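You operate a simulated robot arm through the tools that you are given. There is no shell and no other tool. Be economical: measure what you need, move in short steps, check, and stop when the job is done.

You run a simulated two-armed robot. Do the job below in one go: nothing can be reset, and whatever is moved stays where it is left.

JOB
Put one of the sweets from the head end of the long table in the metal bowl there. Put the orange cupcake on the head end of the long table. Take the yellow scrubber on the middle of the long table and put it away on the sealer table. Put the shaker that says "pearls" from the far end of the long table on the top shelf of the trolley. Put the cleaner bottle on the top of the sideboard away on the top of the airbrush table. Open the wide middle door of the left cabinet, take the small tiered cake from the top of the black stand and put it on the top of the sideboard, then shut the door. Fetch the plate from the free corner of the back table and set it on the cream tray. Close the wide middle door of the right cabinet. Put the bottle that says "yellow" from the far end of the long table on the shelf under the sealer table and the bottle labelled "blue" on the middle shelf of the trolley. Shut the jars drawer. Do these in any order. Set down upright: shaker, cleaner bottle, small tiered cake, bottle.
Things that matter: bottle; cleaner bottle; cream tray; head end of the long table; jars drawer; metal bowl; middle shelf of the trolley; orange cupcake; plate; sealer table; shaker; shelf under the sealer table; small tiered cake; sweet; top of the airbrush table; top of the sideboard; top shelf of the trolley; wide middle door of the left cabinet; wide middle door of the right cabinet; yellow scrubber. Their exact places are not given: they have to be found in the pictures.

The check looks at the end state, three seconds after you hand in, the way a careful person would. Anything else that was tipped, shoved, dropped, spilled or broken makes it a failure.

ROBOT AND FRAMES
Two 6-joint arms with two-finger grippers on one trunk, on a base that drives. Base frame: it is fixed to the floor where the robot stands at the start and does not move with it; the origin is under the middle of the robot, x ahead of it, y to its left, z up; the surface under the hand at the start is at about z = 0.75. Readings come in m, degrees, newtons and seconds.
The left shoulder is at the start at [0.07, 0.148, 1.319], the right one opposite. With the tool pointing down near the work surface each hand reaches from about 0.38 to 0.66 m from the robot's upright axis, wherever it stands, measured 20 degrees to its own side. Places, roughly: bottle [4.75, 0, 0.75]; cleaner bottle [10, 1, 0.75]; cream tray (37x29x7 cm) [3.9, 1.1, 0.8]; head end of the long table [1.1, 0.6, 0.8]; jars drawer [7.3, -1, 0.3]; metal bowl (6x6x4 cm) [0.6, 0.3, 0.8]; middle shelf of the trolley [6.2, -1, 0.4]; orange cupcake (6x6x4 cm) [2.7, -1.4, 0.3]; plate (19x19x3 cm) [8.1, 0.2, 0.8]; sealer table [2.1, -1.4, 0.8]; shaker [3.75, 0, 0.75]; shelf under the sealer table [2.1, -1.4, 0.3]; small tiered cake (18x18x24 cm) [10.1, 2, 1]; sweet (3x3x2 cm) [0.4, 0, 0.8]; top of the airbrush table [-1, 2.4, 0.8]; top of the sideboard [10, 0.8, 0.8]; top shelf of the trolley [6.2, -1.3, 0.7]; wide middle door of the left cabinet [9.9, 1.9, 1]; wide middle door of the right cabinet [9.5, -0.2, 1]; yellow scrubber (10x7x5 cm) [3.4, 0.1, 0.8]. Payload 2.45 kg a hand.
The TCP of each hand is the grasp point between the finger pads, 0.03 m short of the fingertips. In the tool frame z runs along the fingers and y along their closing line. Largest opening 0.106 m; the body of the gripper starts 0.079 m behind the TCP.
Orientation is that of the tool frame in the base frame, as [roll, pitch, yaw] about the fixed x, y, z axes, in that order (R = Rz(yaw) Ry(pitch) Rx(roll)). With the fingers straight down and closing along the base's y, the tool's x points along the base's -x, its y along +y and its z along -z.

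CONTROLS
- The arms move only by the tool jog_arm. It takes "left_deltas", "right_deltas" or both (then of equal length, played together; a hand with none holds still); each is a list of rows, each a list of 7 numbers: the shift along the tool's x, y, z in m, then the turn, a rotation vector about the tool's x, y, z in rad, then the gripper command, from -1 (shut) to 1 (fully open), values between in proportion. In form: [[x, y, z, ax, ay, az, jaw], ...]. A call has 1 to 20 rows; each row is the pose to reach, as a shift and turn from the pose commanded when the call began, along the tool's axes at that moment. A row lasts 0.2 s, in which the tool goes at most 0.05 m and 8.6 degrees; a call with a longer step from one row to the next is refused whole, and so is a gripper value outside its range. Where a pose cannot be reached the arm comes as near as it can. A force on the tool above 40 N (or 10 N above the force at the start of the call, whichever is more), or a blocked arm, ends the call early, and 0.2 s more pass. The fingers move at their own pace (about 0.072 m/s each) and stop on an object; they squeeze with about 39 N. The grip force told is the motor's: it shows also when the fingers shut on nothing. Time passes only in rows, and 0.2 s behind the last, so rows that repeat a pose let the fingers close. The reply holds the time, the measured pose of the TCP, the force on the tool along the base axes, the opening and the grip force, in the units named above and with some noise, with the torque about the TCP (base axes, N m) and any sound that the robot's microphone picked up, and new pictures: "views" is both (left out), scene, wrist or none (wrist: the cameras of the hands that moved).
- Cameras (640 x 400 px; columns grow to the right, rows downward): "scene" is now at [0.1087, 0.0346, 1.5143]; the picture's right is [0.52, -0.85, -0.00], its down [-0.74, -0.45, -0.50] and it looks along [0.42, 0.26, -0.87] (base axes); focal length 255 px, centre (320, 200). "left" rides on the left gripper at [0.076, 0.002, -0.106] in its tool frame; the picture's right is [-0.02, 1.00, 0.00], its down [-0.78, -0.02, -0.62] and it looks along [-0.62, -0.01, 0.78] (tool axes); focal length 247 px, centre (320, 200). "right" rides on the right gripper at [0.076, -0.002, -0.106] in its tool frame; the picture's right is [0.02, 1.00, 0.00], its down [-0.78, 0.02, -0.62] and it looks along [-0.62, 0.01, 0.78] (tool axes); focal length 247 px, centre (320, 200).
- move_column(by): slides the trunk up (or, below 0, down) by that many m; the arms and the scene camera ride with it, the base frame stays. It gives what a move gives, with no picture.
- roll_base(legs): drives the robot by 1 to 6 legs, each [ahead, left, turn to the left] in m, m and degrees, along the robot's own axes; the way and the turn of a leg run together, so that a leg with both is an arc; at most 1.5 m and 180 degrees a leg. The arms and the cameras ride along, it lands a little off, and it stops where it bumps. It gives what a move gives, and a new picture of the scene camera.
- aim_head(pan, tilt): turns the head with the scene camera to pan (to the left, within 86 degrees either way) and tilt (down, from -29 to 69), counted from straight ahead of the robot. It gives what a move gives, and a new picture of the scene camera.
- probe_pixels(camera, pixels): for up to 12 pixels [column, row] of the newest picture of that camera ("zoom" is the newest enlarged one), the place [x, y, z] in the base frame of the surface seen there, good to about 0.003 m. No time passes.
- close_up(camera, box): a new picture of the part [left, top, right, bottom] of that camera's present view, enlarged. No time passes.
- finish_job(): hands the job in; it is judged then, once.

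Keep the steps short. Do not move on a guess: measure, check each grasp and each placing, and mend mistakes. In all there are 364 turns and 360 pictures (those below and enlarged ones count). Leave the grippers open and the arms clear of the work at the hand-in unless told otherwise, and finish with a single line.

The tools are called after "Emit:" by a JSON object that holds its "fn" and its "kwargs". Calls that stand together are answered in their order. jog_arm: Moves the arms, as the interface text tells. Its arguments: {"type":"object","properties":{"left_deltas":{"type":"array","items":{"type":"array","items":{"type":"number"}}},"right_deltas":{"type":"array","items":{"type":"array","items":{"type":"number"}}},"views":{"type":"string","enum":["both","scene","wrist","none"]}},"required":[]} The other tools are called the same way: move_column (by) slides the trunk up or down; roll_base (legs) drives the base; aim_head (pan, tilt) turns the head that bears the scene camera; probe_pixels (camera, pixels) gives the place of the surface under pixels of a picture; close_up (camera, box) takes an enlarged picture of a part of a camera's view; finish_job () hands the job in.

At the start:

```text
t: 0.0
left_eef_pos: [0.3879, 0.3463, 1.0585]
left_tcp_rot: [-179.9, 0.0, -179.9]
left_force: [0.1, 0.1, 0.1]
left_wrist_torque: [-0.04, -0.02, -0.02]
left_grip_width: 0.1057
left_grasp_force: 0.0
right_eef_pos: [0.6287, 0.0043, 0.9379]
right_tcp_rot: [180.0, -0.1, -180.0]
right_force: [-0.4, -0.3, 0.7]
right_wrist_torque: [-0.01, 0.0, 0.03]
right_grip_width: 0.1059
right_grasp_force: 0.2
trunk travel left (down, up): [-0.792, 0.148]
robot x, y, heading: [0.0004, -0.0019, 0.2]
head pan, tilt: [31.6, 60.1]
```

scene: 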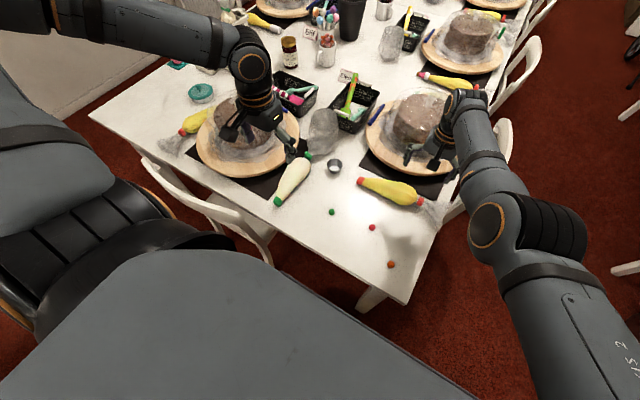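
right: 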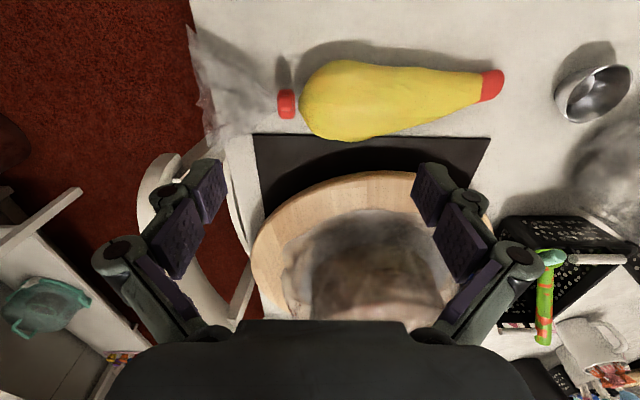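
left: 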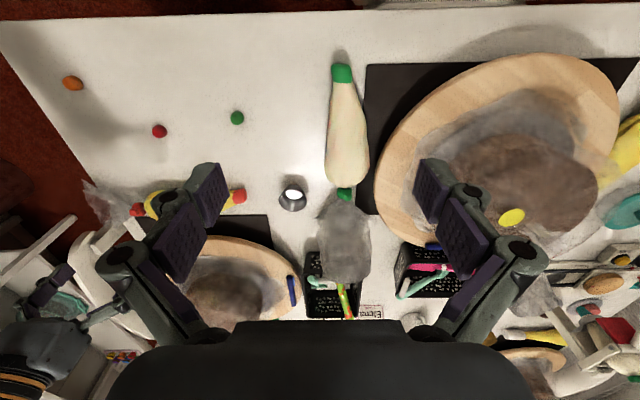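

The sweets are at (332,211), (372,227) and (390,264), and the bowl is at (334,166). I'll measure them.

Emit:
{"fn": "probe_pixels", "kwargs": {"camera": "scene", "pixels": [[332, 211], [372, 227], [390, 264], [334, 162], [334, 170], [328, 164], [341, 165], [350, 230]]}}

Emit:
{"fn": "probe_pixels", "kwargs": {"camera": "left", "pixels": [[237, 118], [159, 131], [73, 83], [293, 195], [292, 206], [283, 196], [304, 196], [200, 100]]}}

```text
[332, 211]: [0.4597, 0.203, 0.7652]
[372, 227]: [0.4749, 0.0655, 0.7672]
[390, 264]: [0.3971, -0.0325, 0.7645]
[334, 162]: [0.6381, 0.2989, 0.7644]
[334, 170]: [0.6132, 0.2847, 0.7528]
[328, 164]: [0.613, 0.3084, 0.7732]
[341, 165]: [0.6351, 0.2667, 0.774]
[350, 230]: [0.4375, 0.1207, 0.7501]
```

```text
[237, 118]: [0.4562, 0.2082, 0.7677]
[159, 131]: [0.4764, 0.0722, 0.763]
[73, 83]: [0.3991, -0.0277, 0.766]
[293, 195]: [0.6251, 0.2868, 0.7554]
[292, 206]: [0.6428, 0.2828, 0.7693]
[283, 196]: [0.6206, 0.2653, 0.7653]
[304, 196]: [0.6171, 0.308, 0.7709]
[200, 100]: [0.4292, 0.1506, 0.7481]
```

Table height is z=0.75. The green sweet is at about (0.458, 0.206) and the bowl's centre is about (0.62, 0.287). I'll move the left hand above the green sweet with the jaw partly open.

Emit:
{"fn": "jog_arm", "kwargs": {"left_deltas": [[-0.012, -0.023, 0.028, 0, 0, 0, 0.2], [-0.024, -0.047, 0.056, 0, 0, 0, 0.1], [-0.036, -0.07, 0.085, 0, 0, 0, 0.0], [-0.048, -0.093, 0.113, 0, 0, 0, 0], [-0.06, -0.117, 0.142, 0, 0, 0, 0], [-0.071, -0.14, 0.17, 0, 0, 0, 0], [-0.071, -0.14, 0.2, 0, 0, 0, 0]], "views": "wrist"}}

```text
t: 1.6
left_eef_pos: [0.3856, 0.3141, 0.9227]
left_tcp_rot: [-179.9, -0.1, 180.0]
left_force: [-0.3, 0.9, -0.3]
left_wrist_torque: [0.01, -0.03, -0.01]
left_grip_width: 0.0529
left_grasp_force: 0.0
left hand out of reach, approached as far as the arm can: row 2, 3, 4, 5, 6, 7
right_eef_pos: [0.6273, 0.0038, 0.936]
right_tcp_rot: [-179.9, -0.2, -179.9]
right_force: [0.7, 0.1, -0.2]
right_wrist_torque: [-0.01, 0.03, 0.01]
right_grip_width: 0.1059
right_grasp_force: 0.0
trunk travel left (down, up): [-0.792, 0.148]
robot x, y, heading: [0.0007, -0.0017, 0.1]
head pan, tilt: [31.6, 60.1]
```

left: 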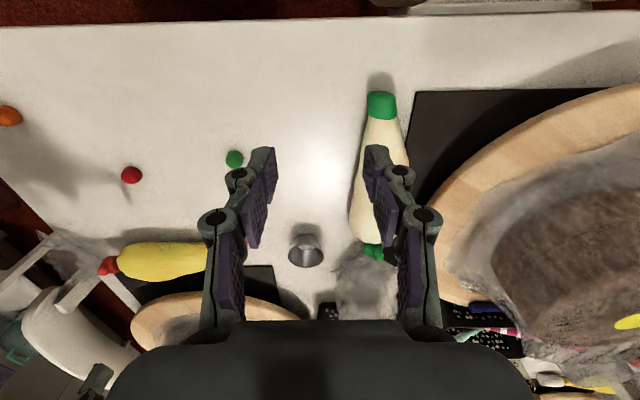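

The arm stopped short at (0.386, 0.314, 0.923), which is odd. I'll try going down and outward (x+) first, to see what it can reach.

Emit:
{"fn": "jog_arm", "kwargs": {"left_deltas": [[-0.03, 0, 0.0, 0, 0, 0, 0], [-0.06, 0, 0.0, 0, 0, 0, 0], [-0.08, -0.03, 0, 0, 0, 0, 0], [-0.08, -0.07, 0, 0, 0, 0, 0], [-0.08, -0.108, 0, 0, 0, 0, 0]], "views": "wrist"}}

```text
t: 2.8
left_eef_pos: [0.4016, 0.3195, 0.9408]
left_tcp_rot: [-180.0, 0.0, -180.0]
left_force: [0.0, -0.2, 0.1]
left_wrist_torque: [0.02, -0.04, 0.03]
left_grip_width: 0.0534
left_grasp_force: 0.1
left hand out of reach, approached as far as the arm can: row 1, 2, 3, 4, 5
right_eef_pos: [0.6279, 0.0042, 0.9372]
right_tcp_rot: [-180.0, 0.0, -179.9]
right_force: [0.4, 0.3, -0.3]
right_wrist_torque: [0.0, 0.01, 0.06]
right_grip_width: 0.106
right_grasp_force: 0.0
trunk travel left (down, up): [-0.792, 0.148]
robot x, y, heading: [-0.0017, -0.0022, 0.0]
head pan, tilt: [31.6, 60.1]
```

left: 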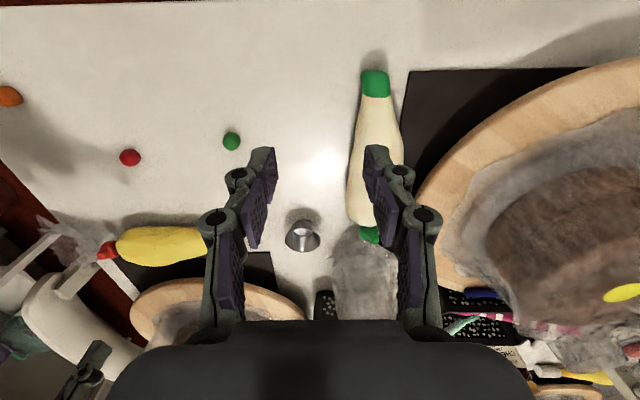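

The hand follows some reach boundary. I'll look at the whole arm with the head before going on.

Emit:
{"fn": "aim_head", "kwargs": {"pan": 45, "tilt": 35}}

```text
t: 3.7
left_eef_pos: [0.4014, 0.3196, 0.9413]
left_tcp_rot: [180.0, -0.1, 180.0]
left_force: [-0.4, -0.3, -0.7]
left_wrist_torque: [-0.01, -0.04, 0.03]
left_grip_width: 0.0528
left_grasp_force: 0.0
right_eef_pos: [0.6272, 0.005, 0.9369]
right_tcp_rot: [180.0, 0.0, -179.9]
right_force: [-0.3, 0.3, -0.1]
right_wrist_torque: [0.02, -0.02, 0.02]
right_grip_width: 0.1057
right_grasp_force: 0.0
trunk travel left (down, up): [-0.792, 0.148]
robot x, y, heading: [0.0014, -0.0014, -0.2]
head pan, tilt: [45.0, 35.0]
```

scene: 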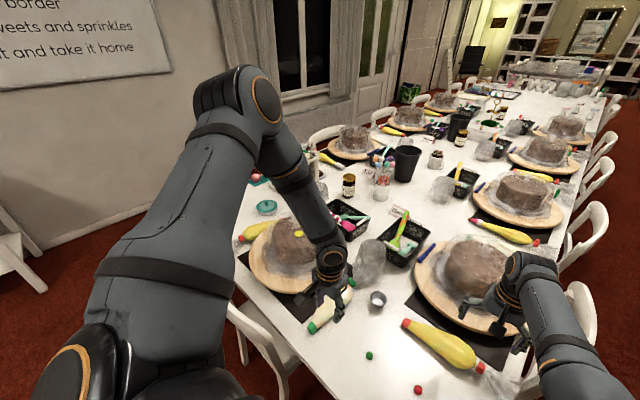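

The left forearm hangs almost straight down. I'll try another route: rise and reach forward first.

Emit:
{"fn": "jog_arm", "kwargs": {"left_deltas": [[0, 0, -0.04, 0, 0, 0, 0], [0, 0, -0.08, 0, 0, 0, 0], [-0.02, 0, -0.12, 0, 0, 0, 0], [-0.06, 0, -0.12, 0, 0, 0, 0], [-0.1, 0, -0.12, 0, 0, 0, 0], [-0.14, 0, -0.12, 0, 0, 0, 0], [-0.18, 0, -0.12, 0, 0, 0, 0]], "views": "scene"}}

```text
t: 5.3
left_eef_pos: [0.4951, 0.3722, 1.0781]
left_tcp_rot: [-180.0, 0.0, 180.0]
left_force: [-0.8, 0.2, -0.7]
left_wrist_torque: [-0.02, 0.01, -0.03]
left_grip_width: 0.0532
left_grasp_force: 0.1
left hand out of reach, approached as far as the arm can: row 4, 5, 6, 7
right_eef_pos: [0.6288, 0.0044, 0.9371]
right_tcp_rot: [180.0, -0.1, -180.0]
right_force: [-0.9, -0.9, 0.1]
right_wrist_torque: [-0.02, 0.02, -0.03]
right_grip_width: 0.106
right_grasp_force: 0.0
trunk travel left (down, up): [-0.792, 0.148]
robot x, y, heading: [-0.0023, -0.0003, -0.3]
head pan, tilt: [45.0, 35.0]
```

scene: 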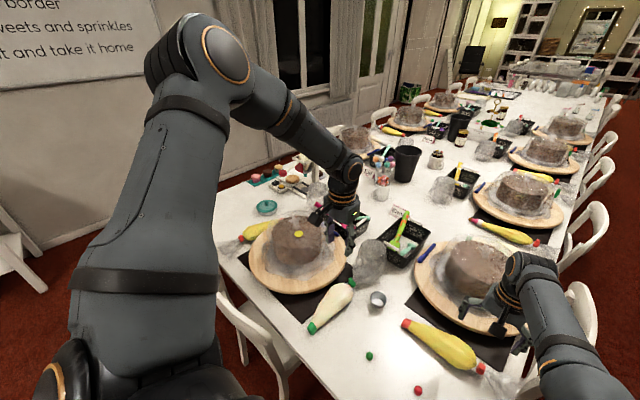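

The hand is stuck at a bearing of about 27.6° from the left shoulder, which looks like a joint limit. I'll test whether turning the tool about its own axis frees it.

Emit:
{"fn": "jog_arm", "kwargs": {"left_deltas": [[0, 0, 0, 0, 0, 0.14, 0], [0, 0, 0, 0, 0, 0.28, 0], [0, 0, 0, 0, 0, 0.42, 0], [0, -0.04, 0, 0, 0, 0.42, 0], [0, -0.08, 0, 0, 0, 0.42, 0], [0, -0.12, 0, 0, 0, 0.42, 0]], "views": "none"}}

Emit:
{"fn": "jog_arm", "kwargs": {"left_deltas": [[0, 0, 0, 0, 0, -0.14, 0], [0, 0, 0, 0, 0, -0.28, 0], [0, 0, 0, 0, 0, -0.42, 0], [0, 0, 0, 0, 0, -0.56, 0], [0, 0, 0, 0, 0, -0.7, 0], [0, 0, 0, 0, 0, -0.84, 0]], "views": "none"}}

```text
t: 6.7
left_eef_pos: [0.4456, 0.3262, 1.081]
left_tcp_rot: [180.0, 0.1, 155.9]
left_force: [-1.0, 0.3, 0.3]
left_wrist_torque: [0.02, 0.04, 0.0]
left_grip_width: 0.053
left_grasp_force: 0.1
left hand out of reach, approached as far as the arm can: row 4, 5, 6
right_eef_pos: [0.6286, 0.0045, 0.9377]
right_tcp_rot: [-179.9, -0.1, 180.0]
right_force: [-0.8, 0.6, 0.3]
right_wrist_torque: [-0.01, -0.03, -0.04]
right_grip_width: 0.106
right_grasp_force: 0.0
trunk travel left (down, up): [-0.792, 0.148]
robot x, y, heading: [-0.0018, 0.001, -0.2]
head pan, tilt: [45.0, 35.0]
```

```text
t: 8.1
left_eef_pos: [0.4458, 0.33, 1.0774]
left_tcp_rot: [-180.0, 0.0, -155.8]
left_force: [0.7, 0.4, -0.3]
left_wrist_torque: [0.02, -0.01, 0.04]
left_grip_width: 0.0532
left_grasp_force: 0.0
right_eef_pos: [0.6281, 0.0049, 0.9365]
right_tcp_rot: [-180.0, 0.0, -180.0]
right_force: [0.1, 0.7, -0.9]
right_wrist_torque: [0.03, 0.03, 0.0]
right_grip_width: 0.106
right_grasp_force: 0.1
trunk travel left (down, up): [-0.792, 0.148]
robot x, y, heading: [-0.0021, 0.0003, -0.3]
head pan, tilt: [45.0, 35.0]
```

The limit stays near 25–28° whatever the tool yaw, so it looks like a shoulder limit. I'll check how free the right arm is by taking it over the red sweet at (0.475, 0.069).

Emit:
{"fn": "jog_arm", "kwargs": {"right_deltas": [[0.03, 0.01, -0.02, 0, 0, 0, 0.5], [0.06, 0.025, -0.02, 0, 0, 0, 0.2], [0.09, 0.04, -0.02, 0, 0, 0, 0.0], [0.12, 0.055, -0.02, 0, 0, 0, 0], [0.153, 0.065, 0.0, 0, 0, 0, 0], [0.153, 0.065, 0.03, 0, 0, 0, 0]], "views": "wrist"}}

```text
t: 9.7
left_eef_pos: [0.4447, 0.3304, 1.0768]
left_tcp_rot: [180.0, 0.1, -156.0]
left_force: [-0.3, 0.6, -0.3]
left_wrist_torque: [0.03, 0.04, 0.04]
left_grip_width: 0.0528
left_grasp_force: 0.1
right_eef_pos: [0.5888, -0.07, 0.8745]
right_tcp_rot: [-175.9, 1.9, 176.8]
right_force: [0.4, 0.6, -0.2]
right_wrist_torque: [-0.01, -0.01, -0.01]
right_grip_width: 0.0532
right_grasp_force: 0.1
right hand out of reach, approached as far as the arm can: row 1, 2, 3, 4, 5, 6
trunk travel left (down, up): [-0.792, 0.148]
robot x, y, heading: [0.002, 0.0003, 0.1]
head pan, tilt: [45.0, 35.0]
stopped in row 6 (right hand): the arm was blocked; the commanded pose is now the measured one
```

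right: 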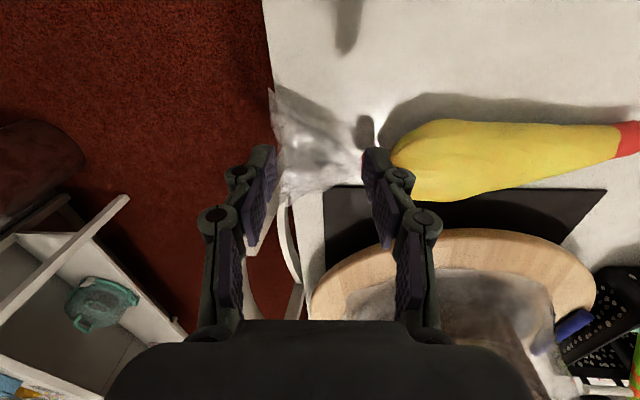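

The right arm is blocked with no force on the tool. I'll look at the right arm.

Emit:
{"fn": "aim_head", "kwargs": {"pan": -35, "tilt": 50}}

Emit:
{"fn": "aim_head", "kwargs": {"pan": 10, "tilt": 69}}

```text
t: 11.2
left_eef_pos: [0.445, 0.3298, 1.0773]
left_tcp_rot: [-179.9, 0.0, -155.9]
left_force: [-1.0, -0.1, 0.0]
left_wrist_torque: [0.02, -0.01, -0.02]
left_grip_width: 0.0532
left_grasp_force: 0.1
right_eef_pos: [0.5869, -0.0705, 0.8728]
right_tcp_rot: [-176.0, 1.7, 176.8]
right_force: [-0.8, -0.1, 0.1]
right_wrist_torque: [-0.01, -0.03, 0.0]
right_grip_width: 0.0529
right_grasp_force: 0.0
trunk travel left (down, up): [-0.792, 0.148]
robot x, y, heading: [-0.005, -0.0022, -0.0]
head pan, tilt: [-35.0, 50.0]
```

scene: 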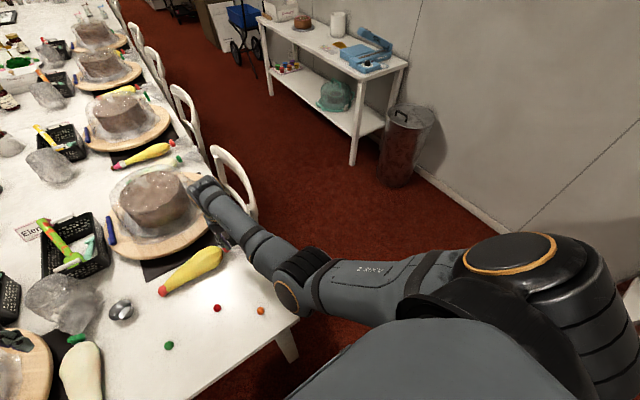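

```text
t: 12.3
left_eef_pos: [0.4455, 0.3299, 1.0776]
left_tcp_rot: [-180.0, 0.1, -156.0]
left_force: [0.8, 0.1, 0.3]
left_wrist_torque: [-0.01, 0.0, 0.0]
left_grip_width: 0.0532
left_grasp_force: 0.0
right_eef_pos: [0.5872, -0.07, 0.8735]
right_tcp_rot: [-175.9, 1.6, 176.9]
right_force: [0.5, 0.2, -0.5]
right_wrist_torque: [0.01, 0.03, -0.02]
right_grip_width: 0.0531
right_grasp_force: 0.0
trunk travel left (down, up): [-0.792, 0.148]
robot x, y, heading: [0.0008, 0.0005, 0.1]
head pan, tilt: [10.0, 68.8]
```

scene: 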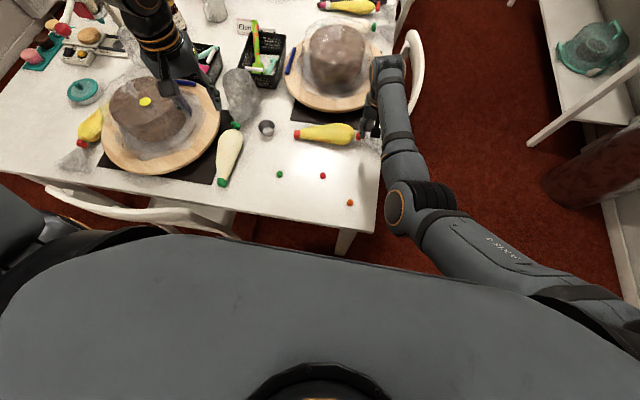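

The right arm's elbow hangs low near the table edge. I'll measure the elbow, forearm and table edge.

Emit:
{"fn": "probe_pixels", "kwargs": {"camera": "scene", "pixels": [[395, 208], [430, 190], [400, 130], [388, 65], [500, 250], [580, 310], [378, 215], [372, 232], [150, 20], [165, 70]]}}

```text
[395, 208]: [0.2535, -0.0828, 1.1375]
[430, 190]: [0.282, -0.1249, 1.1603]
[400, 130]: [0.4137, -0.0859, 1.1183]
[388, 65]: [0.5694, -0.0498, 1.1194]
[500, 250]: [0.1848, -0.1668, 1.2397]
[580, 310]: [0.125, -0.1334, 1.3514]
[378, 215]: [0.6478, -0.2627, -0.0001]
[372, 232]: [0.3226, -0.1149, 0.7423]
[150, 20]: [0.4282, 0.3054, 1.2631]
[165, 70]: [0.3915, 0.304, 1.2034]
```

Emit:
{"fn": "aim_head", "kwargs": {"pan": 45, "tilt": 30}}

```text
t: 13.4
left_eef_pos: [0.4458, 0.3291, 1.0777]
left_tcp_rot: [-180.0, 0.0, -155.9]
left_force: [0.1, 0.6, 0.0]
left_wrist_torque: [-0.01, 0.0, 0.01]
left_grip_width: 0.0529
left_grasp_force: 0.1
right_eef_pos: [0.5881, -0.0698, 0.8735]
right_tcp_rot: [-175.9, 1.7, 176.8]
right_force: [-0.5, -0.1, -0.7]
right_wrist_torque: [-0.01, 0.0, 0.0]
right_grip_width: 0.0531
right_grasp_force: 0.0
trunk travel left (down, up): [-0.792, 0.148]
robot x, y, heading: [-0.0012, 0.005, -0.1]
head pan, tilt: [45.0, 30.0]
```

scene: 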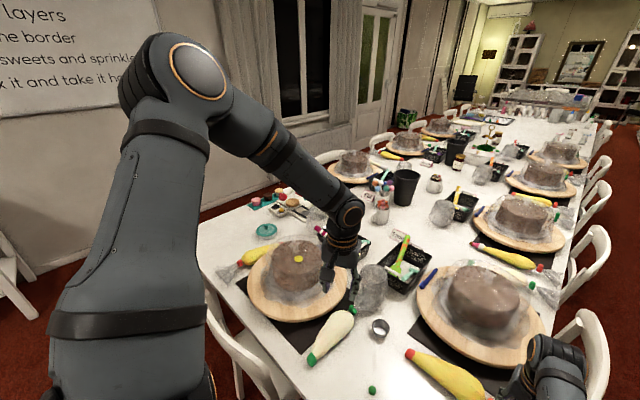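

Emit:
{"fn": "probe_pixels", "kwargs": {"camera": "scene", "pixels": [[195, 70], [130, 90], [160, 140], [110, 240], [115, 325], [235, 120], [300, 170], [348, 210], [340, 245], [190, 385]]}}

```text
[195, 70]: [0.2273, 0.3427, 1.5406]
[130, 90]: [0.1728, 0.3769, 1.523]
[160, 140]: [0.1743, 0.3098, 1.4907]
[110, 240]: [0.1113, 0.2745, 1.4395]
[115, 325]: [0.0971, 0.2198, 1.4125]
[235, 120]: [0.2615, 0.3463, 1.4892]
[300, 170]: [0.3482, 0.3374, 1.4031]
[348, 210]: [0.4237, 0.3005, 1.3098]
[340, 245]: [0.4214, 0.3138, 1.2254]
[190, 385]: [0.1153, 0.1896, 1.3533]
```

The left arm has its elbow up and out, and the right arm has its elbow down and in. I'll back off from the table so I can test the arms' range without risk.

Emit:
{"fn": "jog_arm", "kwargs": {"right_deltas": [[0, 0, -0.04, 0, 0, 0, 0], [0, 0, -0.08, 0, 0, 0, 0]], "views": "none"}}

Emit:
{"fn": "roll_base", "kwargs": {"legs": [[-0.6, 0, 0]]}}

```text
t: 14.2
left_eef_pos: [0.4471, 0.3297, 1.0778]
left_tcp_rot: [180.0, 0.1, -156.0]
left_force: [0.8, 0.3, 0.0]
left_wrist_torque: [0.02, 0.0, 0.04]
left_grip_width: 0.0531
left_grasp_force: 0.0
right_eef_pos: [0.5898, -0.0925, 0.9496]
right_tcp_rot: [-173.7, 1.6, 175.2]
right_force: [0.0, -1.0, 0.4]
right_wrist_torque: [-0.01, 0.03, 0.0]
right_grip_width: 0.0532
right_grasp_force: 0.0
trunk travel left (down, up): [-0.792, 0.148]
robot x, y, heading: [-0.0033, 0.0001, -0.1]
head pan, tilt: [45.0, 30.0]
stopped in row 2 (right hand): the arm was blocked; the commanded pose is now the measured one
```

```text
t: 17.5
left_eef_pos: [-0.1309, 0.3299, 1.077]
left_tcp_rot: [179.9, 0.0, -156.0]
left_force: [0.7, 0.2, -0.1]
left_wrist_torque: [0.01, 0.01, 0.01]
left_grip_width: 0.0528
left_grasp_force: 0.2
right_eef_pos: [0.0128, -0.0922, 0.9496]
right_tcp_rot: [-173.9, 1.6, 175.2]
right_force: [0.1, -0.4, -0.8]
right_wrist_torque: [0.0, 0.0, -0.02]
right_grip_width: 0.0527
right_grasp_force: 0.0
trunk travel left (down, up): [-0.792, 0.148]
robot x, y, heading: [-0.5801, -0.0024, -0.4]
head pan, tilt: [45.0, 30.0]
```

scene: 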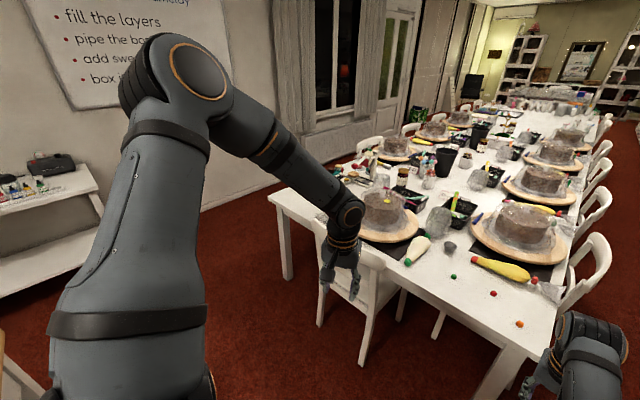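

The robot is 0.58 m back and clear of the table. I'll straighten the left tool yaw and unstick the right arm by moving it forward and outward. Then I'll test the range.

Emit:
{"fn": "jog_arm", "kwargs": {"left_deltas": [[0, 0, 0, 0, 0, 0.14, 0], [0, 0, 0, 0, 0, 0.28, 0], [0, 0, 0, 0, 0, 0.42, 0], [0, 0, 0, 0, 0, 0.42, 0]], "right_deltas": [[-0.02, -0.04, 0, 0, 0, 0, 0], [-0.04, -0.08, 0, 0, 0, 0, 0], [-0.04, -0.12, -0.03, 0, 0, 0, 0], [-0.04, -0.16, -0.06, 0, 0, 0, 0]], "views": "none"}}

Emit:
{"fn": "jog_arm", "kwargs": {"left_deltas": [[0, 0.03, 0.04, 0, 0, 0, 0], [0, 0.05, 0.08, 0, 0, 0, 0], [0, 0.05, 0.12, 0, 0, 0, 0], [0, 0.05, 0.16, 0, 0, 0, 0], [0, 0.05, 0.2, 0, 0, 0, 0], [0, 0.05, 0.24, 0, 0, 0, 0], [0, 0.05, 0.28, 0, 0, 0, 0]], "views": "scene"}}

```text
t: 18.5
left_eef_pos: [-0.1311, 0.3297, 1.0776]
left_tcp_rot: [179.9, 0.0, 179.8]
left_force: [-0.5, -0.2, 0.1]
left_wrist_torque: [0.04, -0.02, 0.0]
left_grip_width: 0.0529
left_grasp_force: 0.1
right_eef_pos: [0.0427, -0.2478, 1.027]
right_tcp_rot: [-173.9, 1.6, 175.2]
right_force: [0.1, -0.8, -0.6]
right_wrist_torque: [0.04, -0.01, -0.03]
right_grip_width: 0.0527
right_grasp_force: 0.0
trunk travel left (down, up): [-0.792, 0.148]
robot x, y, heading: [-0.5796, -0.0011, -0.2]
head pan, tilt: [45.0, 30.0]
```

```text
t: 20.1
left_eef_pos: [-0.1472, 0.3744, 0.8736]
left_tcp_rot: [-180.0, 0.1, 180.0]
left_force: [0.0, -0.5, -0.1]
left_wrist_torque: [0.04, -0.02, 0.0]
left_grip_width: 0.0531
left_grasp_force: 0.0
left hand out of reach, approached as far as the arm can: row 5, 6, 7
right_eef_pos: [0.0434, -0.2461, 1.0285]
right_tcp_rot: [-173.8, 1.5, 175.1]
right_force: [-0.7, -0.3, -1.0]
right_wrist_torque: [0.0, -0.02, 0.01]
right_grip_width: 0.053
right_grasp_force: 0.0
trunk travel left (down, up): [-0.792, 0.148]
robot x, y, heading: [-0.5798, -0.0004, 0.4]
head pan, tilt: [45.0, 30.0]
```

scene: 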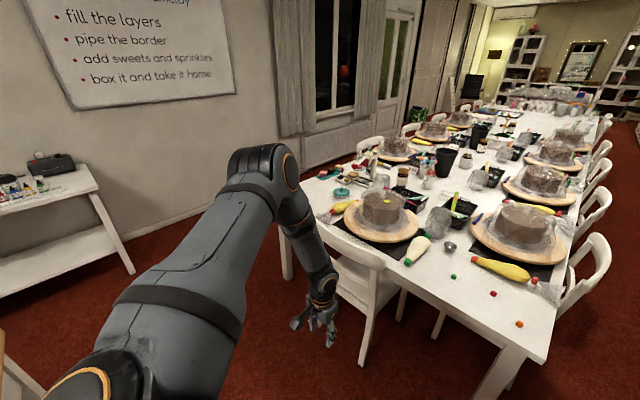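

Next I'll see whether the left hand can extend forward from here.

Emit:
{"fn": "jog_arm", "kwargs": {"left_deltas": [[-0.04, 0, -0.02, 0, 0, 0, 0], [-0.08, 0, -0.02, 0, 0, 0, 0], [-0.12, 0, -0.02, 0, 0, 0, 0], [-0.16, 0, -0.02, 0, 0, 0, 0], [-0.2, 0, -0.02, 0, 0, 0, 0]], "right_deltas": [[-0.0, -0.0, 0, -0.1, 0, 0, 0], [0, 0, 0, -0.11, -0.0, 0, 0], [0.03, 0, 0, -0.11, 0, 0, 0], [0.06, 0, 0, -0.11, 0, 0, 0], [0.09, 0, 0, -0.11, 0, 0, 0]], "views": "none"}}

```text
t: 21.3
left_eef_pos: [-0.063, 0.439, 0.9309]
left_tcp_rot: [179.9, 0.1, 179.9]
left_force: [0.1, 0.1, 0.7]
left_wrist_torque: [-0.03, -0.02, -0.03]
left_grip_width: 0.0533
left_grasp_force: 0.0
left hand out of reach, approached as far as the arm can: row 1, 2, 3, 4, 5
right_eef_pos: [-0.0246, -0.2443, 0.9819]
right_tcp_rot: [179.7, 1.8, 175.1]
right_force: [0.4, -0.4, -0.6]
right_wrist_torque: [0.01, 0.01, 0.03]
right_grip_width: 0.0532
right_grasp_force: 0.1
right hand out of reach, approached as far as the arm can: row 3, 4, 5
trunk travel left (down, up): [-0.792, 0.148]
robot x, y, heading: [-0.575, 0.0035, -0.4]
head pan, tilt: [45.0, 30.0]
```

The left limit points all lie on one plane, so a shoulder joint is at its stop. Next I'll test the right arm in its nominal zone, going forward and down.

Emit:
{"fn": "jog_arm", "kwargs": {"right_deltas": [[-0.03, 0.01, 0.02, 0, 0, 0, 0], [-0.05, 0.02, 0.05, 0, 0, 0, 0], [-0.05, 0.02, 0.09, 0, 0, 0, 0], [-0.05, 0.02, 0.13, 0, 0, 0, 0], [-0.05, 0.02, 0.17, 0, 0, 0, 0], [-0.05, 0.02, 0.2, 0, 0, 0, 0]], "views": "none"}}

Emit:
{"fn": "aim_head", "kwargs": {"pan": -35, "tilt": 55}}

```text
t: 22.7
left_eef_pos: [-0.0618, 0.4406, 0.9302]
left_tcp_rot: [-179.8, 0.0, -179.9]
left_force: [0.6, 0.1, 0.1]
left_wrist_torque: [-0.03, 0.0, -0.02]
left_grip_width: 0.0531
left_grasp_force: 0.0
right_eef_pos: [0.0315, -0.2264, 0.7813]
right_tcp_rot: [179.9, 1.7, 175.2]
right_force: [0.1, 0.0, -0.3]
right_wrist_torque: [0.01, -0.02, 0.01]
right_grip_width: 0.053
right_grasp_force: 0.0
trunk travel left (down, up): [-0.792, 0.148]
robot x, y, heading: [-0.5793, -0.0006, 0.0]
head pan, tilt: [45.0, 30.0]
```

```text
t: 24.2
left_eef_pos: [-0.0621, 0.4396, 0.9304]
left_tcp_rot: [-180.0, 0.1, -180.0]
left_force: [0.3, 0.2, 0.7]
left_wrist_torque: [0.04, -0.01, -0.01]
left_grip_width: 0.0528
left_grasp_force: 0.1
right_eef_pos: [0.0312, -0.2267, 0.781]
right_tcp_rot: [179.9, 1.6, 175.2]
right_force: [-0.2, 0.5, 0.2]
right_wrist_torque: [0.02, 0.03, 0.04]
right_grip_width: 0.0529
right_grasp_force: 0.0
trunk travel left (down, up): [-0.792, 0.148]
robot x, y, heading: [-0.5826, 0.0035, -0.1]
head pan, tilt: [-35.0, 55.0]
```

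scene: 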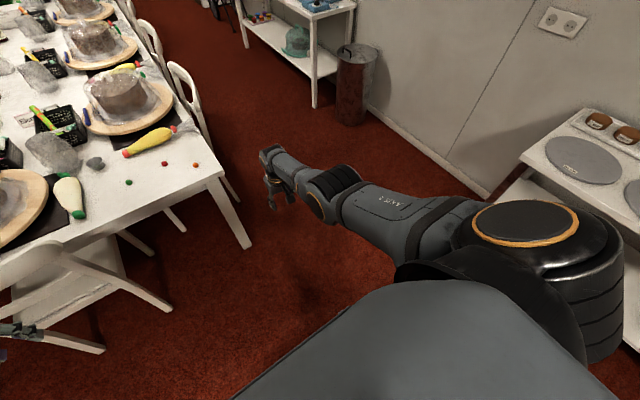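

The right arm reaches (0.61, -0.23) at z 0.78 easily. I'll test how near it comes at that height.

Emit:
{"fn": "jog_arm", "kwargs": {"right_deltas": [[0.04, 0, 0, 0, 0, 0, 0], [0.08, 0, 0, 0, 0, 0, 0], [0.12, 0, 0, 0, 0, 0, 0], [0.16, 0, 0, 0, 0, 0, 0], [0.2, 0, 0, 0, 0, 0, 0]], "views": "none"}}

Emit:
{"fn": "jog_arm", "kwargs": {"right_deltas": [[0, 0.04, 0, 0, 0, 0, 0], [0, 0.08, 0, 0, 0, 0, 0], [0, 0.12, 0, 0, 0, 0, 0], [0, 0.16, 0, 0, 0, 0, 0], [0, 0.2, 0, 0, 0, 0, 0]], "views": "none"}}

```text
t: 25.4
left_eef_pos: [-0.0627, 0.4384, 0.9318]
left_tcp_rot: [-179.8, 0.3, -179.9]
left_force: [-0.1, -0.2, 0.6]
left_wrist_torque: [0.03, -0.03, 0.01]
left_grip_width: 0.0534
left_grasp_force: 0.0
right_eef_pos: [-0.1686, -0.211, 0.7766]
right_tcp_rot: [179.9, 1.6, 175.1]
right_force: [-1.0, -0.3, 0.0]
right_wrist_torque: [-0.03, 0.0, 0.03]
right_grip_width: 0.053
right_grasp_force: 0.1
trunk travel left (down, up): [-0.792, 0.148]
robot x, y, heading: [-0.577, 0.0002, 0.1]
head pan, tilt: [-35.0, 55.0]
```

```text
t: 26.3
left_eef_pos: [-0.0621, 0.4399, 0.9315]
left_tcp_rot: [179.9, 0.0, 179.9]
left_force: [0.1, 1.0, -0.1]
left_wrist_torque: [0.01, 0.0, 0.01]
left_grip_width: 0.0532
left_grasp_force: 0.2
right_eef_pos: [-0.1623, -0.1878, 0.753]
right_tcp_rot: [-169.0, 1.6, 175.5]
right_force: [-0.3, -0.2, -0.4]
right_wrist_torque: [0.01, 0.03, 0.0]
right_grip_width: 0.0531
right_grasp_force: 0.1
right hand out of reach, approached as far as the arm can: row 4
trunk travel left (down, up): [-0.792, 0.148]
robot x, y, heading: [-0.5765, -0.0022, -0.1]
head pan, tilt: [-35.0, 55.0]
stopped in row 4 (right hand): the arm was blocked; the commanded pose is now the measured one
```

The right arm works well in its zone (about 20° to the right, 0.4–0.66 m out), so I'll use it for the work and keep the left arm tucked. I'll raise both and look at the chair at the head end.

Emit:
{"fn": "jog_arm", "kwargs": {"left_deltas": [[0.03, 0, -0.04, 0, 0, 0, 1], [0.06, 0, -0.08, 0, 0, 0, 1], [0.09, 0, -0.12, 0, 0, 0, 1], [0.12, 0, -0.16, 0, 0, 0, 1], [0.15, 0, -0.2, 0, 0, 0, 1], [0.15, 0, -0.24, 0, 0, 0, 1]], "right_deltas": [[-0.03, -0.03, -0.04, -0.1, 0, 0, 0], [-0.06, -0.03, -0.08, -0.19, 0, 0, 0], [-0.1, -0.03, -0.12, -0.19, 0, 0, 0], [-0.14, -0.03, -0.16, -0.19, 0, 0, 0], [-0.15, -0.03, -0.2, -0.19, 0, 0, 0], [-0.15, -0.03, -0.2, -0.19, 0, 0, 0]], "views": "none"}}

Emit:
{"fn": "aim_head", "kwargs": {"pan": 15, "tilt": 45}}

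```text
refused: row 1 steps farther than a row can; nothing moved
```

```text
t: 27.5
left_eef_pos: [-0.063, 0.4402, 0.9313]
left_tcp_rot: [-180.0, 0.2, 179.9]
left_force: [-0.2, 0.5, -0.2]
left_wrist_torque: [0.01, 0.0, -0.02]
left_grip_width: 0.0532
left_grasp_force: 0.1
right_eef_pos: [-0.1644, -0.1869, 0.7547]
right_tcp_rot: [-168.9, 1.6, 175.6]
right_force: [-0.8, -0.1, 1.0]
right_wrist_torque: [-0.01, 0.0, -0.02]
right_grip_width: 0.0531
right_grasp_force: 0.1
trunk travel left (down, up): [-0.792, 0.148]
robot x, y, heading: [-0.5792, -0.0047, -0.0]
head pan, tilt: [15.0, 45.0]
```

scene: 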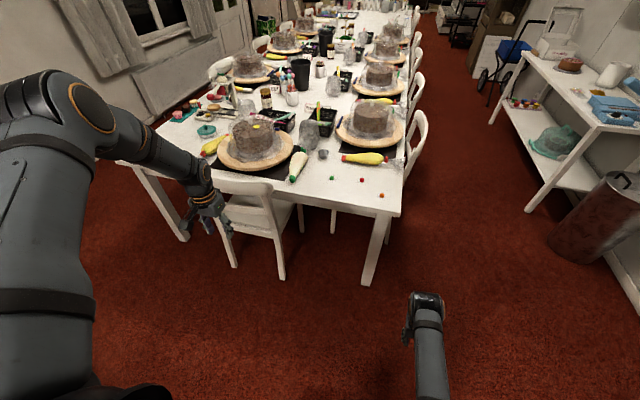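

Emit:
{"fn": "probe_pixels", "kwargs": {"camera": "scene", "pixels": [[281, 275], [234, 262], [262, 190], [300, 228], [368, 280], [402, 215], [580, 235], [535, 205]]}}

Emit:
{"fn": "jog_arm", "kwargs": {"left_deltas": [[0.02, 0, -0.035, 0, 0, 0, 1], [0.04, 0, -0.07, 0, 0, 0, 1], [0.06, 0, -0.105, 0, 0, 0, 1], [0.08, 0, -0.14, 0, 0, 0, 1], [0.1, 0, -0.175, 0, 0, 0, 1], [0.12, 0, -0.21, 0, 0, 0, 1]], "right_deltas": [[-0.03, -0.01, -0.02, -0.1, 0, 0, 0], [-0.06, -0.02, -0.04, -0.19, 0, 0, 0], [-0.09, -0.03, -0.06, -0.19, 0, 0, 0], [-0.12, -0.03, -0.09, -0.19, 0, 0, 0], [-0.15, -0.03, -0.12, -0.19, 0, 0, 0], [-0.17, -0.03, -0.15, -0.19, 0, 0, 0]], "views": "none"}}

```text
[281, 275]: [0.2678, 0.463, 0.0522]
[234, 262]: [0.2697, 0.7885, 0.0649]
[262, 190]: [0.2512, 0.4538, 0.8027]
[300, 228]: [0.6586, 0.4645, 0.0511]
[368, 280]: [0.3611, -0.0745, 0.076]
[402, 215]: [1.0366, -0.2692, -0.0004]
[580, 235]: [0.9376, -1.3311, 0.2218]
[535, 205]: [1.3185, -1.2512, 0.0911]
```

```text
t: 28.9
left_eef_pos: [-0.1715, 0.4101, 1.1444]
left_tcp_rot: [179.9, 0.0, 179.9]
left_force: [0.2, 0.6, 0.3]
left_wrist_torque: [0.03, 0.02, -0.01]
left_grip_width: 0.1059
left_grasp_force: 0.1
left hand out of reach, approached as far as the arm can: row 5, 6
right_eef_pos: [-0.0003, -0.2005, 0.9117]
right_tcp_rot: [179.9, 1.4, 175.5]
right_force: [-0.2, -0.7, 0.1]
right_wrist_torque: [0.02, 0.0, -0.01]
right_grip_width: 0.0531
right_grasp_force: 0.0
trunk travel left (down, up): [-0.792, 0.148]
robot x, y, heading: [-0.5772, 0.0018, -0.1]
head pan, tilt: [15.0, 45.0]
```

The chair occupies x≥0.25, y 0.45–0.79, and the table leg is at (0.36, -0.07). Before turning 45° by the table I'll measure the robot's own body outline.

Emit:
{"fn": "aim_head", "kwargs": {"pan": 0, "tilt": 69}}

```text
t: 29.8
left_eef_pos: [-0.1728, 0.4119, 1.1429]
left_tcp_rot: [-179.8, 0.0, 179.9]
left_force: [0.6, 0.5, 0.6]
left_wrist_torque: [0.02, 0.01, 0.0]
left_grip_width: 0.1064
left_grasp_force: 0.1
right_eef_pos: [-0.0012, -0.1994, 0.9129]
right_tcp_rot: [-179.9, 1.6, 175.6]
right_force: [0.2, 0.7, -1.1]
right_wrist_torque: [-0.02, 0.0, 0.03]
right_grip_width: 0.0528
right_grasp_force: 0.1
trunk travel left (down, up): [-0.792, 0.148]
robot x, y, heading: [-0.5804, 0.0005, -0.0]
head pan, tilt: [0.0, 68.8]
```

scene: 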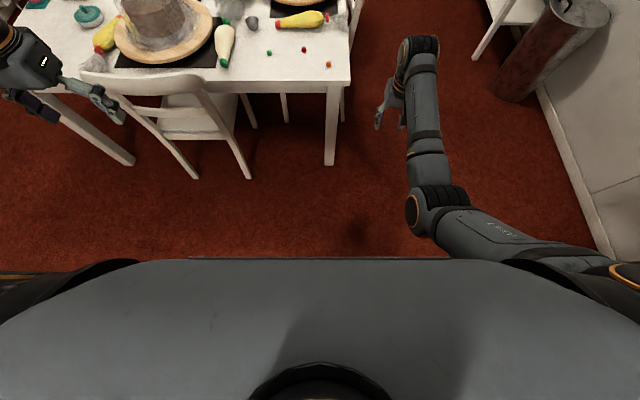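

Emit:
{"fn": "probe_pixels", "kwargs": {"camera": "scene", "pixels": [[200, 259], [320, 258], [450, 258], [320, 300], [140, 270], [500, 270], [300, 20]]}}

```text
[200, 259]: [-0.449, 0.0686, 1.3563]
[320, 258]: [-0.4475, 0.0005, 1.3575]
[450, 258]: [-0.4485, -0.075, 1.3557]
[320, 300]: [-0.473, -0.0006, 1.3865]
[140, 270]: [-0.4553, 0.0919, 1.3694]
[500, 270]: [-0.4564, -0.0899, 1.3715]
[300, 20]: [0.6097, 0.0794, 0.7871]
```

I'll turn 30° and approach to about (0, 0.1). That puts the sweet and bowl in the right hand's zone and keeps clear of the leg and chair.

Emit:
{"fn": "roll_base", "kwargs": {"legs": [[0, 0, 30], [0.3, -0.11, 0], [0.255, -0.095, 0]]}}

```text
t: 31.5
left_eef_pos: [-0.3343, 0.5566, 1.1431]
left_tcp_rot: [-179.9, -0.1, -158.4]
left_force: [0.6, 0.1, 0.9]
left_wrist_torque: [0.0, 0.04, 0.01]
left_grip_width: 0.1061
left_grasp_force: 0.0
right_eef_pos: [0.0495, 0.0506, 0.912]
right_tcp_rot: [-179.8, 1.5, -162.9]
right_force: [1.0, -0.1, 0.9]
right_wrist_torque: [-0.03, -0.01, -0.01]
right_grip_width: 0.0526
right_grasp_force: 0.1
trunk travel left (down, up): [-0.792, 0.148]
robot x, y, heading: [-0.5629, 0.0218, 21.5]
head pan, tilt: [0.0, 68.8]
stopped in leg 1: the robot was blocked; the commanded pose is now the measured one
```

scene: 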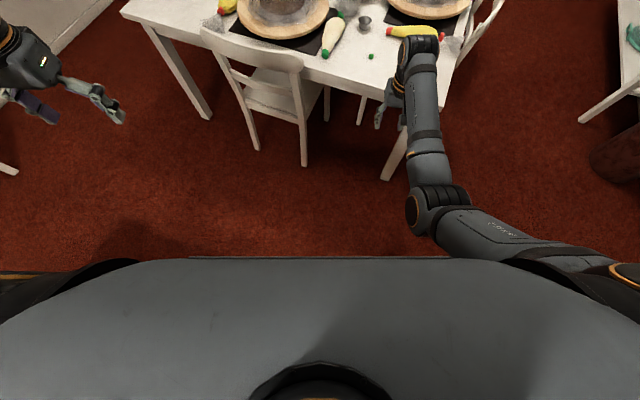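

The turn was blocked by something behind the robot. I'll drive forward first, then finish the turn.

Emit:
{"fn": "roll_base", "kwargs": {"legs": [[0.3, -0.07, 0], [0.26, -0.065, 8.5]]}}

```text
t: 35.1
left_eef_pos: [0.1495, 0.6886, 1.1427]
left_tcp_rot: [-179.9, 0.0, -149.3]
left_force: [-0.3, -0.4, 0.5]
left_wrist_torque: [-0.01, -0.04, 0.02]
left_grip_width: 0.1058
left_grasp_force: 0.0
right_eef_pos: [0.6102, 0.2508, 0.9134]
right_tcp_rot: [180.0, 1.6, -153.6]
right_force: [-0.3, 0.4, -0.4]
right_wrist_torque: [0.0, -0.01, -0.01]
right_grip_width: 0.0531
right_grasp_force: 0.1
trunk travel left (down, up): [-0.792, 0.148]
robot x, y, heading: [0.0153, 0.1288, 30.6]
head pan, tilt: [0.0, 68.8]
```

scene: 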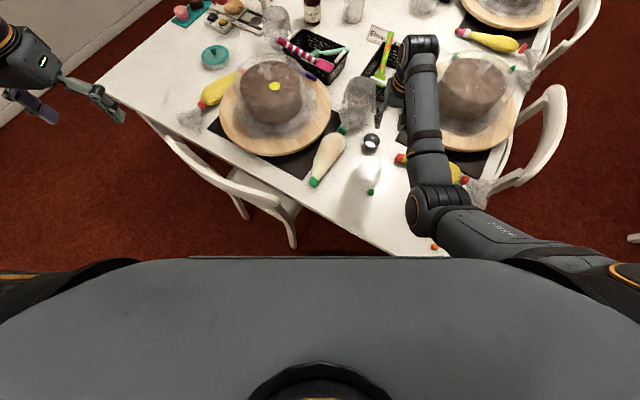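

Now the right hand goes over the green sweet at (0.458, 0.206).

Emit:
{"fn": "jog_arm", "kwargs": {"right_deltas": [[0.034, 0.007, 0.0, 0, 0, 0, 0], [0.068, 0.0135, 0.02, 0, 0, 0, 0], [0.102, 0.02, 0.04, 0, 0, 0, 0], [0.1364, 0.0269, 0.063, 0, 0, 0, 0], [0.1364, 0.0269, 0.083, 0, 0, 0, 0]], "views": "wrist"}}

```text
t: 36.3
left_eef_pos: [0.1502, 0.6891, 1.1441]
left_tcp_rot: [-179.9, 0.0, -149.3]
left_force: [1.2, -0.9, 0.2]
left_wrist_torque: [0.0, 0.02, 0.02]
left_grip_width: 0.106
left_grasp_force: 0.1
right_eef_pos: [0.4816, 0.2156, 0.825]
right_tcp_rot: [180.0, 1.5, -153.8]
right_force: [0.7, 0.1, -0.2]
right_wrist_torque: [0.0, 0.06, 0.0]
right_grip_width: 0.0529
right_grasp_force: 0.1
trunk travel left (down, up): [-0.792, 0.148]
robot x, y, heading: [0.0104, 0.1275, 30.6]
head pan, tilt: [0.0, 68.8]
```

right: 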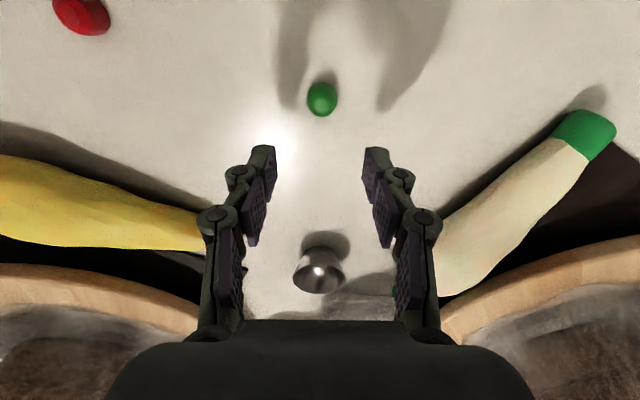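

Emit:
{"fn": "probe_pixels", "kwargs": {"camera": "right", "pixels": [[322, 92], [322, 105], [310, 98], [333, 98], [318, 280]]}}

Emit:
{"fn": "jog_arm", "kwargs": {"right_deltas": [[0, 0, 0, 0, 0, 0, 0]], "views": "none"}}

```text
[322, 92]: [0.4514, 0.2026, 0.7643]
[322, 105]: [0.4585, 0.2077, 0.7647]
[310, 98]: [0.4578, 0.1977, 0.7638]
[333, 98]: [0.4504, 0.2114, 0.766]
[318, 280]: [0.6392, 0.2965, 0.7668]
```

```text
t: 36.7
left_eef_pos: [0.149, 0.6891, 1.143]
left_tcp_rot: [-179.9, 0.2, -149.3]
left_force: [0.4, -0.6, 0.0]
left_wrist_torque: [0.01, -0.02, 0.02]
left_grip_width: 0.106
left_grasp_force: 0.2
right_eef_pos: [0.4798, 0.2148, 0.8241]
right_tcp_rot: [-180.0, 1.7, -153.6]
right_force: [-0.5, -0.2, -0.6]
right_wrist_torque: [-0.03, 0.0, 0.0]
right_grip_width: 0.053
right_grasp_force: 0.1
trunk travel left (down, up): [-0.792, 0.148]
robot x, y, heading: [0.0107, 0.1311, 30.7]
head pan, tilt: [0.0, 68.8]
```

The sweet is about 2.7 cm nearer along tool x. I'll lower onto it and close the jaw.

Emit:
{"fn": "jog_arm", "kwargs": {"right_deltas": [[0.0266, 0.0026, 0.0, 0, 0, 0, 0], [0.0266, 0.0026, 0.022, 0, 0, 0, 0], [0.0266, 0.0026, 0.044, 0, 0, 0, 0], [0.0266, 0.0026, 0.044, 0, 0, 0, -0.5], [0.0266, 0.0026, 0.044, 0, 0, 0, -1], [0.0266, 0.0026, 0.044, 0, 0, 0, -1], [0.0266, 0.0026, 0.044, 0, 0, 0, -1]], "views": "wrist"}}

```text
t: 38.3
left_eef_pos: [0.151, 0.6899, 1.143]
left_tcp_rot: [-179.9, 0.0, -149.3]
left_force: [-0.2, -0.2, 0.6]
left_wrist_torque: [0.0, 0.0, 0.0]
left_grip_width: 0.1061
left_grasp_force: 0.1
right_eef_pos: [0.4548, 0.2064, 0.7806]
right_tcp_rot: [-180.0, 1.6, -153.6]
right_force: [0.5, -0.4, 1.2]
right_wrist_torque: [0.0, -0.02, -0.01]
right_grip_width: 0.0176
right_grasp_force: 38.9
trunk travel left (down, up): [-0.792, 0.148]
robot x, y, heading: [0.0186, 0.127, 30.6]
head pan, tilt: [0.0, 68.8]
```

right: 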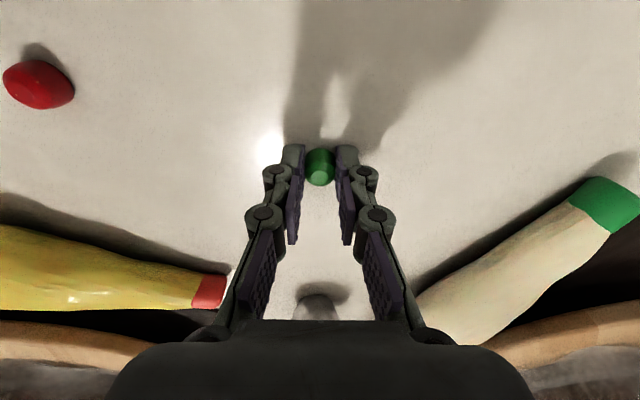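

The sweet is gripped (17.6 mm). I'll lift it and carry it over the bowl.

Emit:
{"fn": "jog_arm", "kwargs": {"right_deltas": [[0, 0, -0.035, 0, 0, 0, -1], [0, 0, -0.07, 0, 0, 0, -1], [-0.046, 0, -0.07, 0, 0, 0, -1], [-0.092, 0, -0.07, 0, 0, 0, -1], [-0.138, 0, -0.07, 0, 0, 0, -1], [-0.1857, -0.0017, -0.07, 0, 0, 0, -1], [-0.1857, -0.0017, -0.07, 0, 0, 0, -1]], "views": "wrist"}}

```text
t: 39.9
left_eef_pos: [0.1496, 0.6879, 1.1446]
left_tcp_rot: [-179.9, 0.2, -149.3]
left_force: [-1.0, 0.0, 0.3]
left_wrist_torque: [0.0, -0.01, -0.01]
left_grip_width: 0.1057
left_grasp_force: 0.0
right_eef_pos: [0.6215, 0.2873, 0.8574]
right_tcp_rot: [-180.0, 1.7, -153.7]
right_force: [-1.3, 0.2, -0.3]
right_wrist_torque: [-0.01, 0.01, 0.01]
right_grip_width: 0.0183
right_grasp_force: 39.0
trunk travel left (down, up): [-0.792, 0.148]
robot x, y, heading: [0.014, 0.1262, 30.8]
head pan, tilt: [0.0, 68.8]
```

right: 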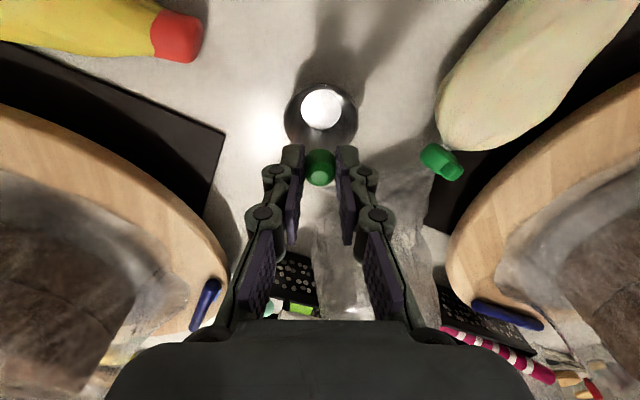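

Emit:
{"fn": "probe_pixels", "kwargs": {"camera": "right", "pixels": [[288, 118], [354, 118], [320, 84], [321, 110], [296, 138], [345, 140]]}}

```text
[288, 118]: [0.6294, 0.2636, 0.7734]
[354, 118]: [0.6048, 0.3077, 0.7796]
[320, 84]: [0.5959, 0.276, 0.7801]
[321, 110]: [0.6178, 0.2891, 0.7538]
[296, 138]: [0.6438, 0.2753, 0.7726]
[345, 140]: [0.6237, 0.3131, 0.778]
```

The bowl's centre is (0.617, 0.286) with its rim at z 0.78. I'll lower to just above the rim and let the sweet drop.

Emit:
{"fn": "jog_arm", "kwargs": {"right_deltas": [[0.005, 0, 0.02, 0, 0, 0, -1], [0.005, 0, 0.038, 0, 0, 0, -1], [0.005, 0, 0.038, 0, 0, 0, -1], [0.005, 0, 0.038, 0, 0, 0, -0.4], [0.005, 0, 0.038, 0, 0, 0, -0.4], [0.005, 0, 0.0, 0, 0, 0, -0.4], [0.005, 0, -0.04, 0, 0, 0, -0.4], [0.005, 0, -0.06, 0, 0, 0, -0.4]], "views": "wrist"}}

```text
t: 41.7
left_eef_pos: [0.1497, 0.6884, 1.1432]
left_tcp_rot: [-179.9, 0.2, -149.3]
left_force: [0.7, 1.8, -0.4]
left_wrist_torque: [0.01, 0.03, 0.02]
left_grip_width: 0.1057
left_grasp_force: 0.1
right_eef_pos: [0.6136, 0.2852, 0.9176]
right_tcp_rot: [-180.0, 1.6, -153.7]
right_force: [0.4, -0.9, -0.2]
right_wrist_torque: [-0.01, 0.0, 0.0]
right_grip_width: 0.0318
right_grasp_force: 0.1
trunk travel left (down, up): [-0.792, 0.148]
robot x, y, heading: [0.0129, 0.1286, 30.8]
head pan, tilt: [0.0, 68.8]
```

right: 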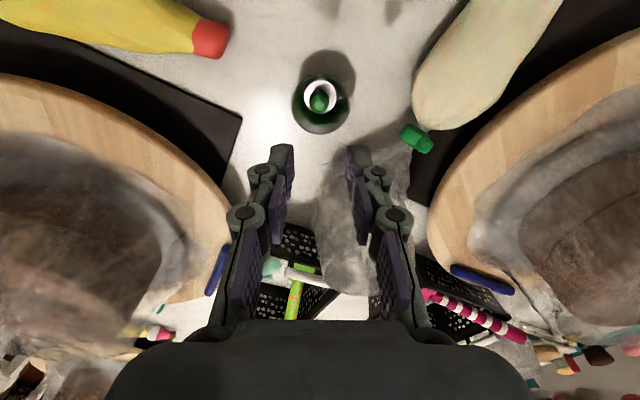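

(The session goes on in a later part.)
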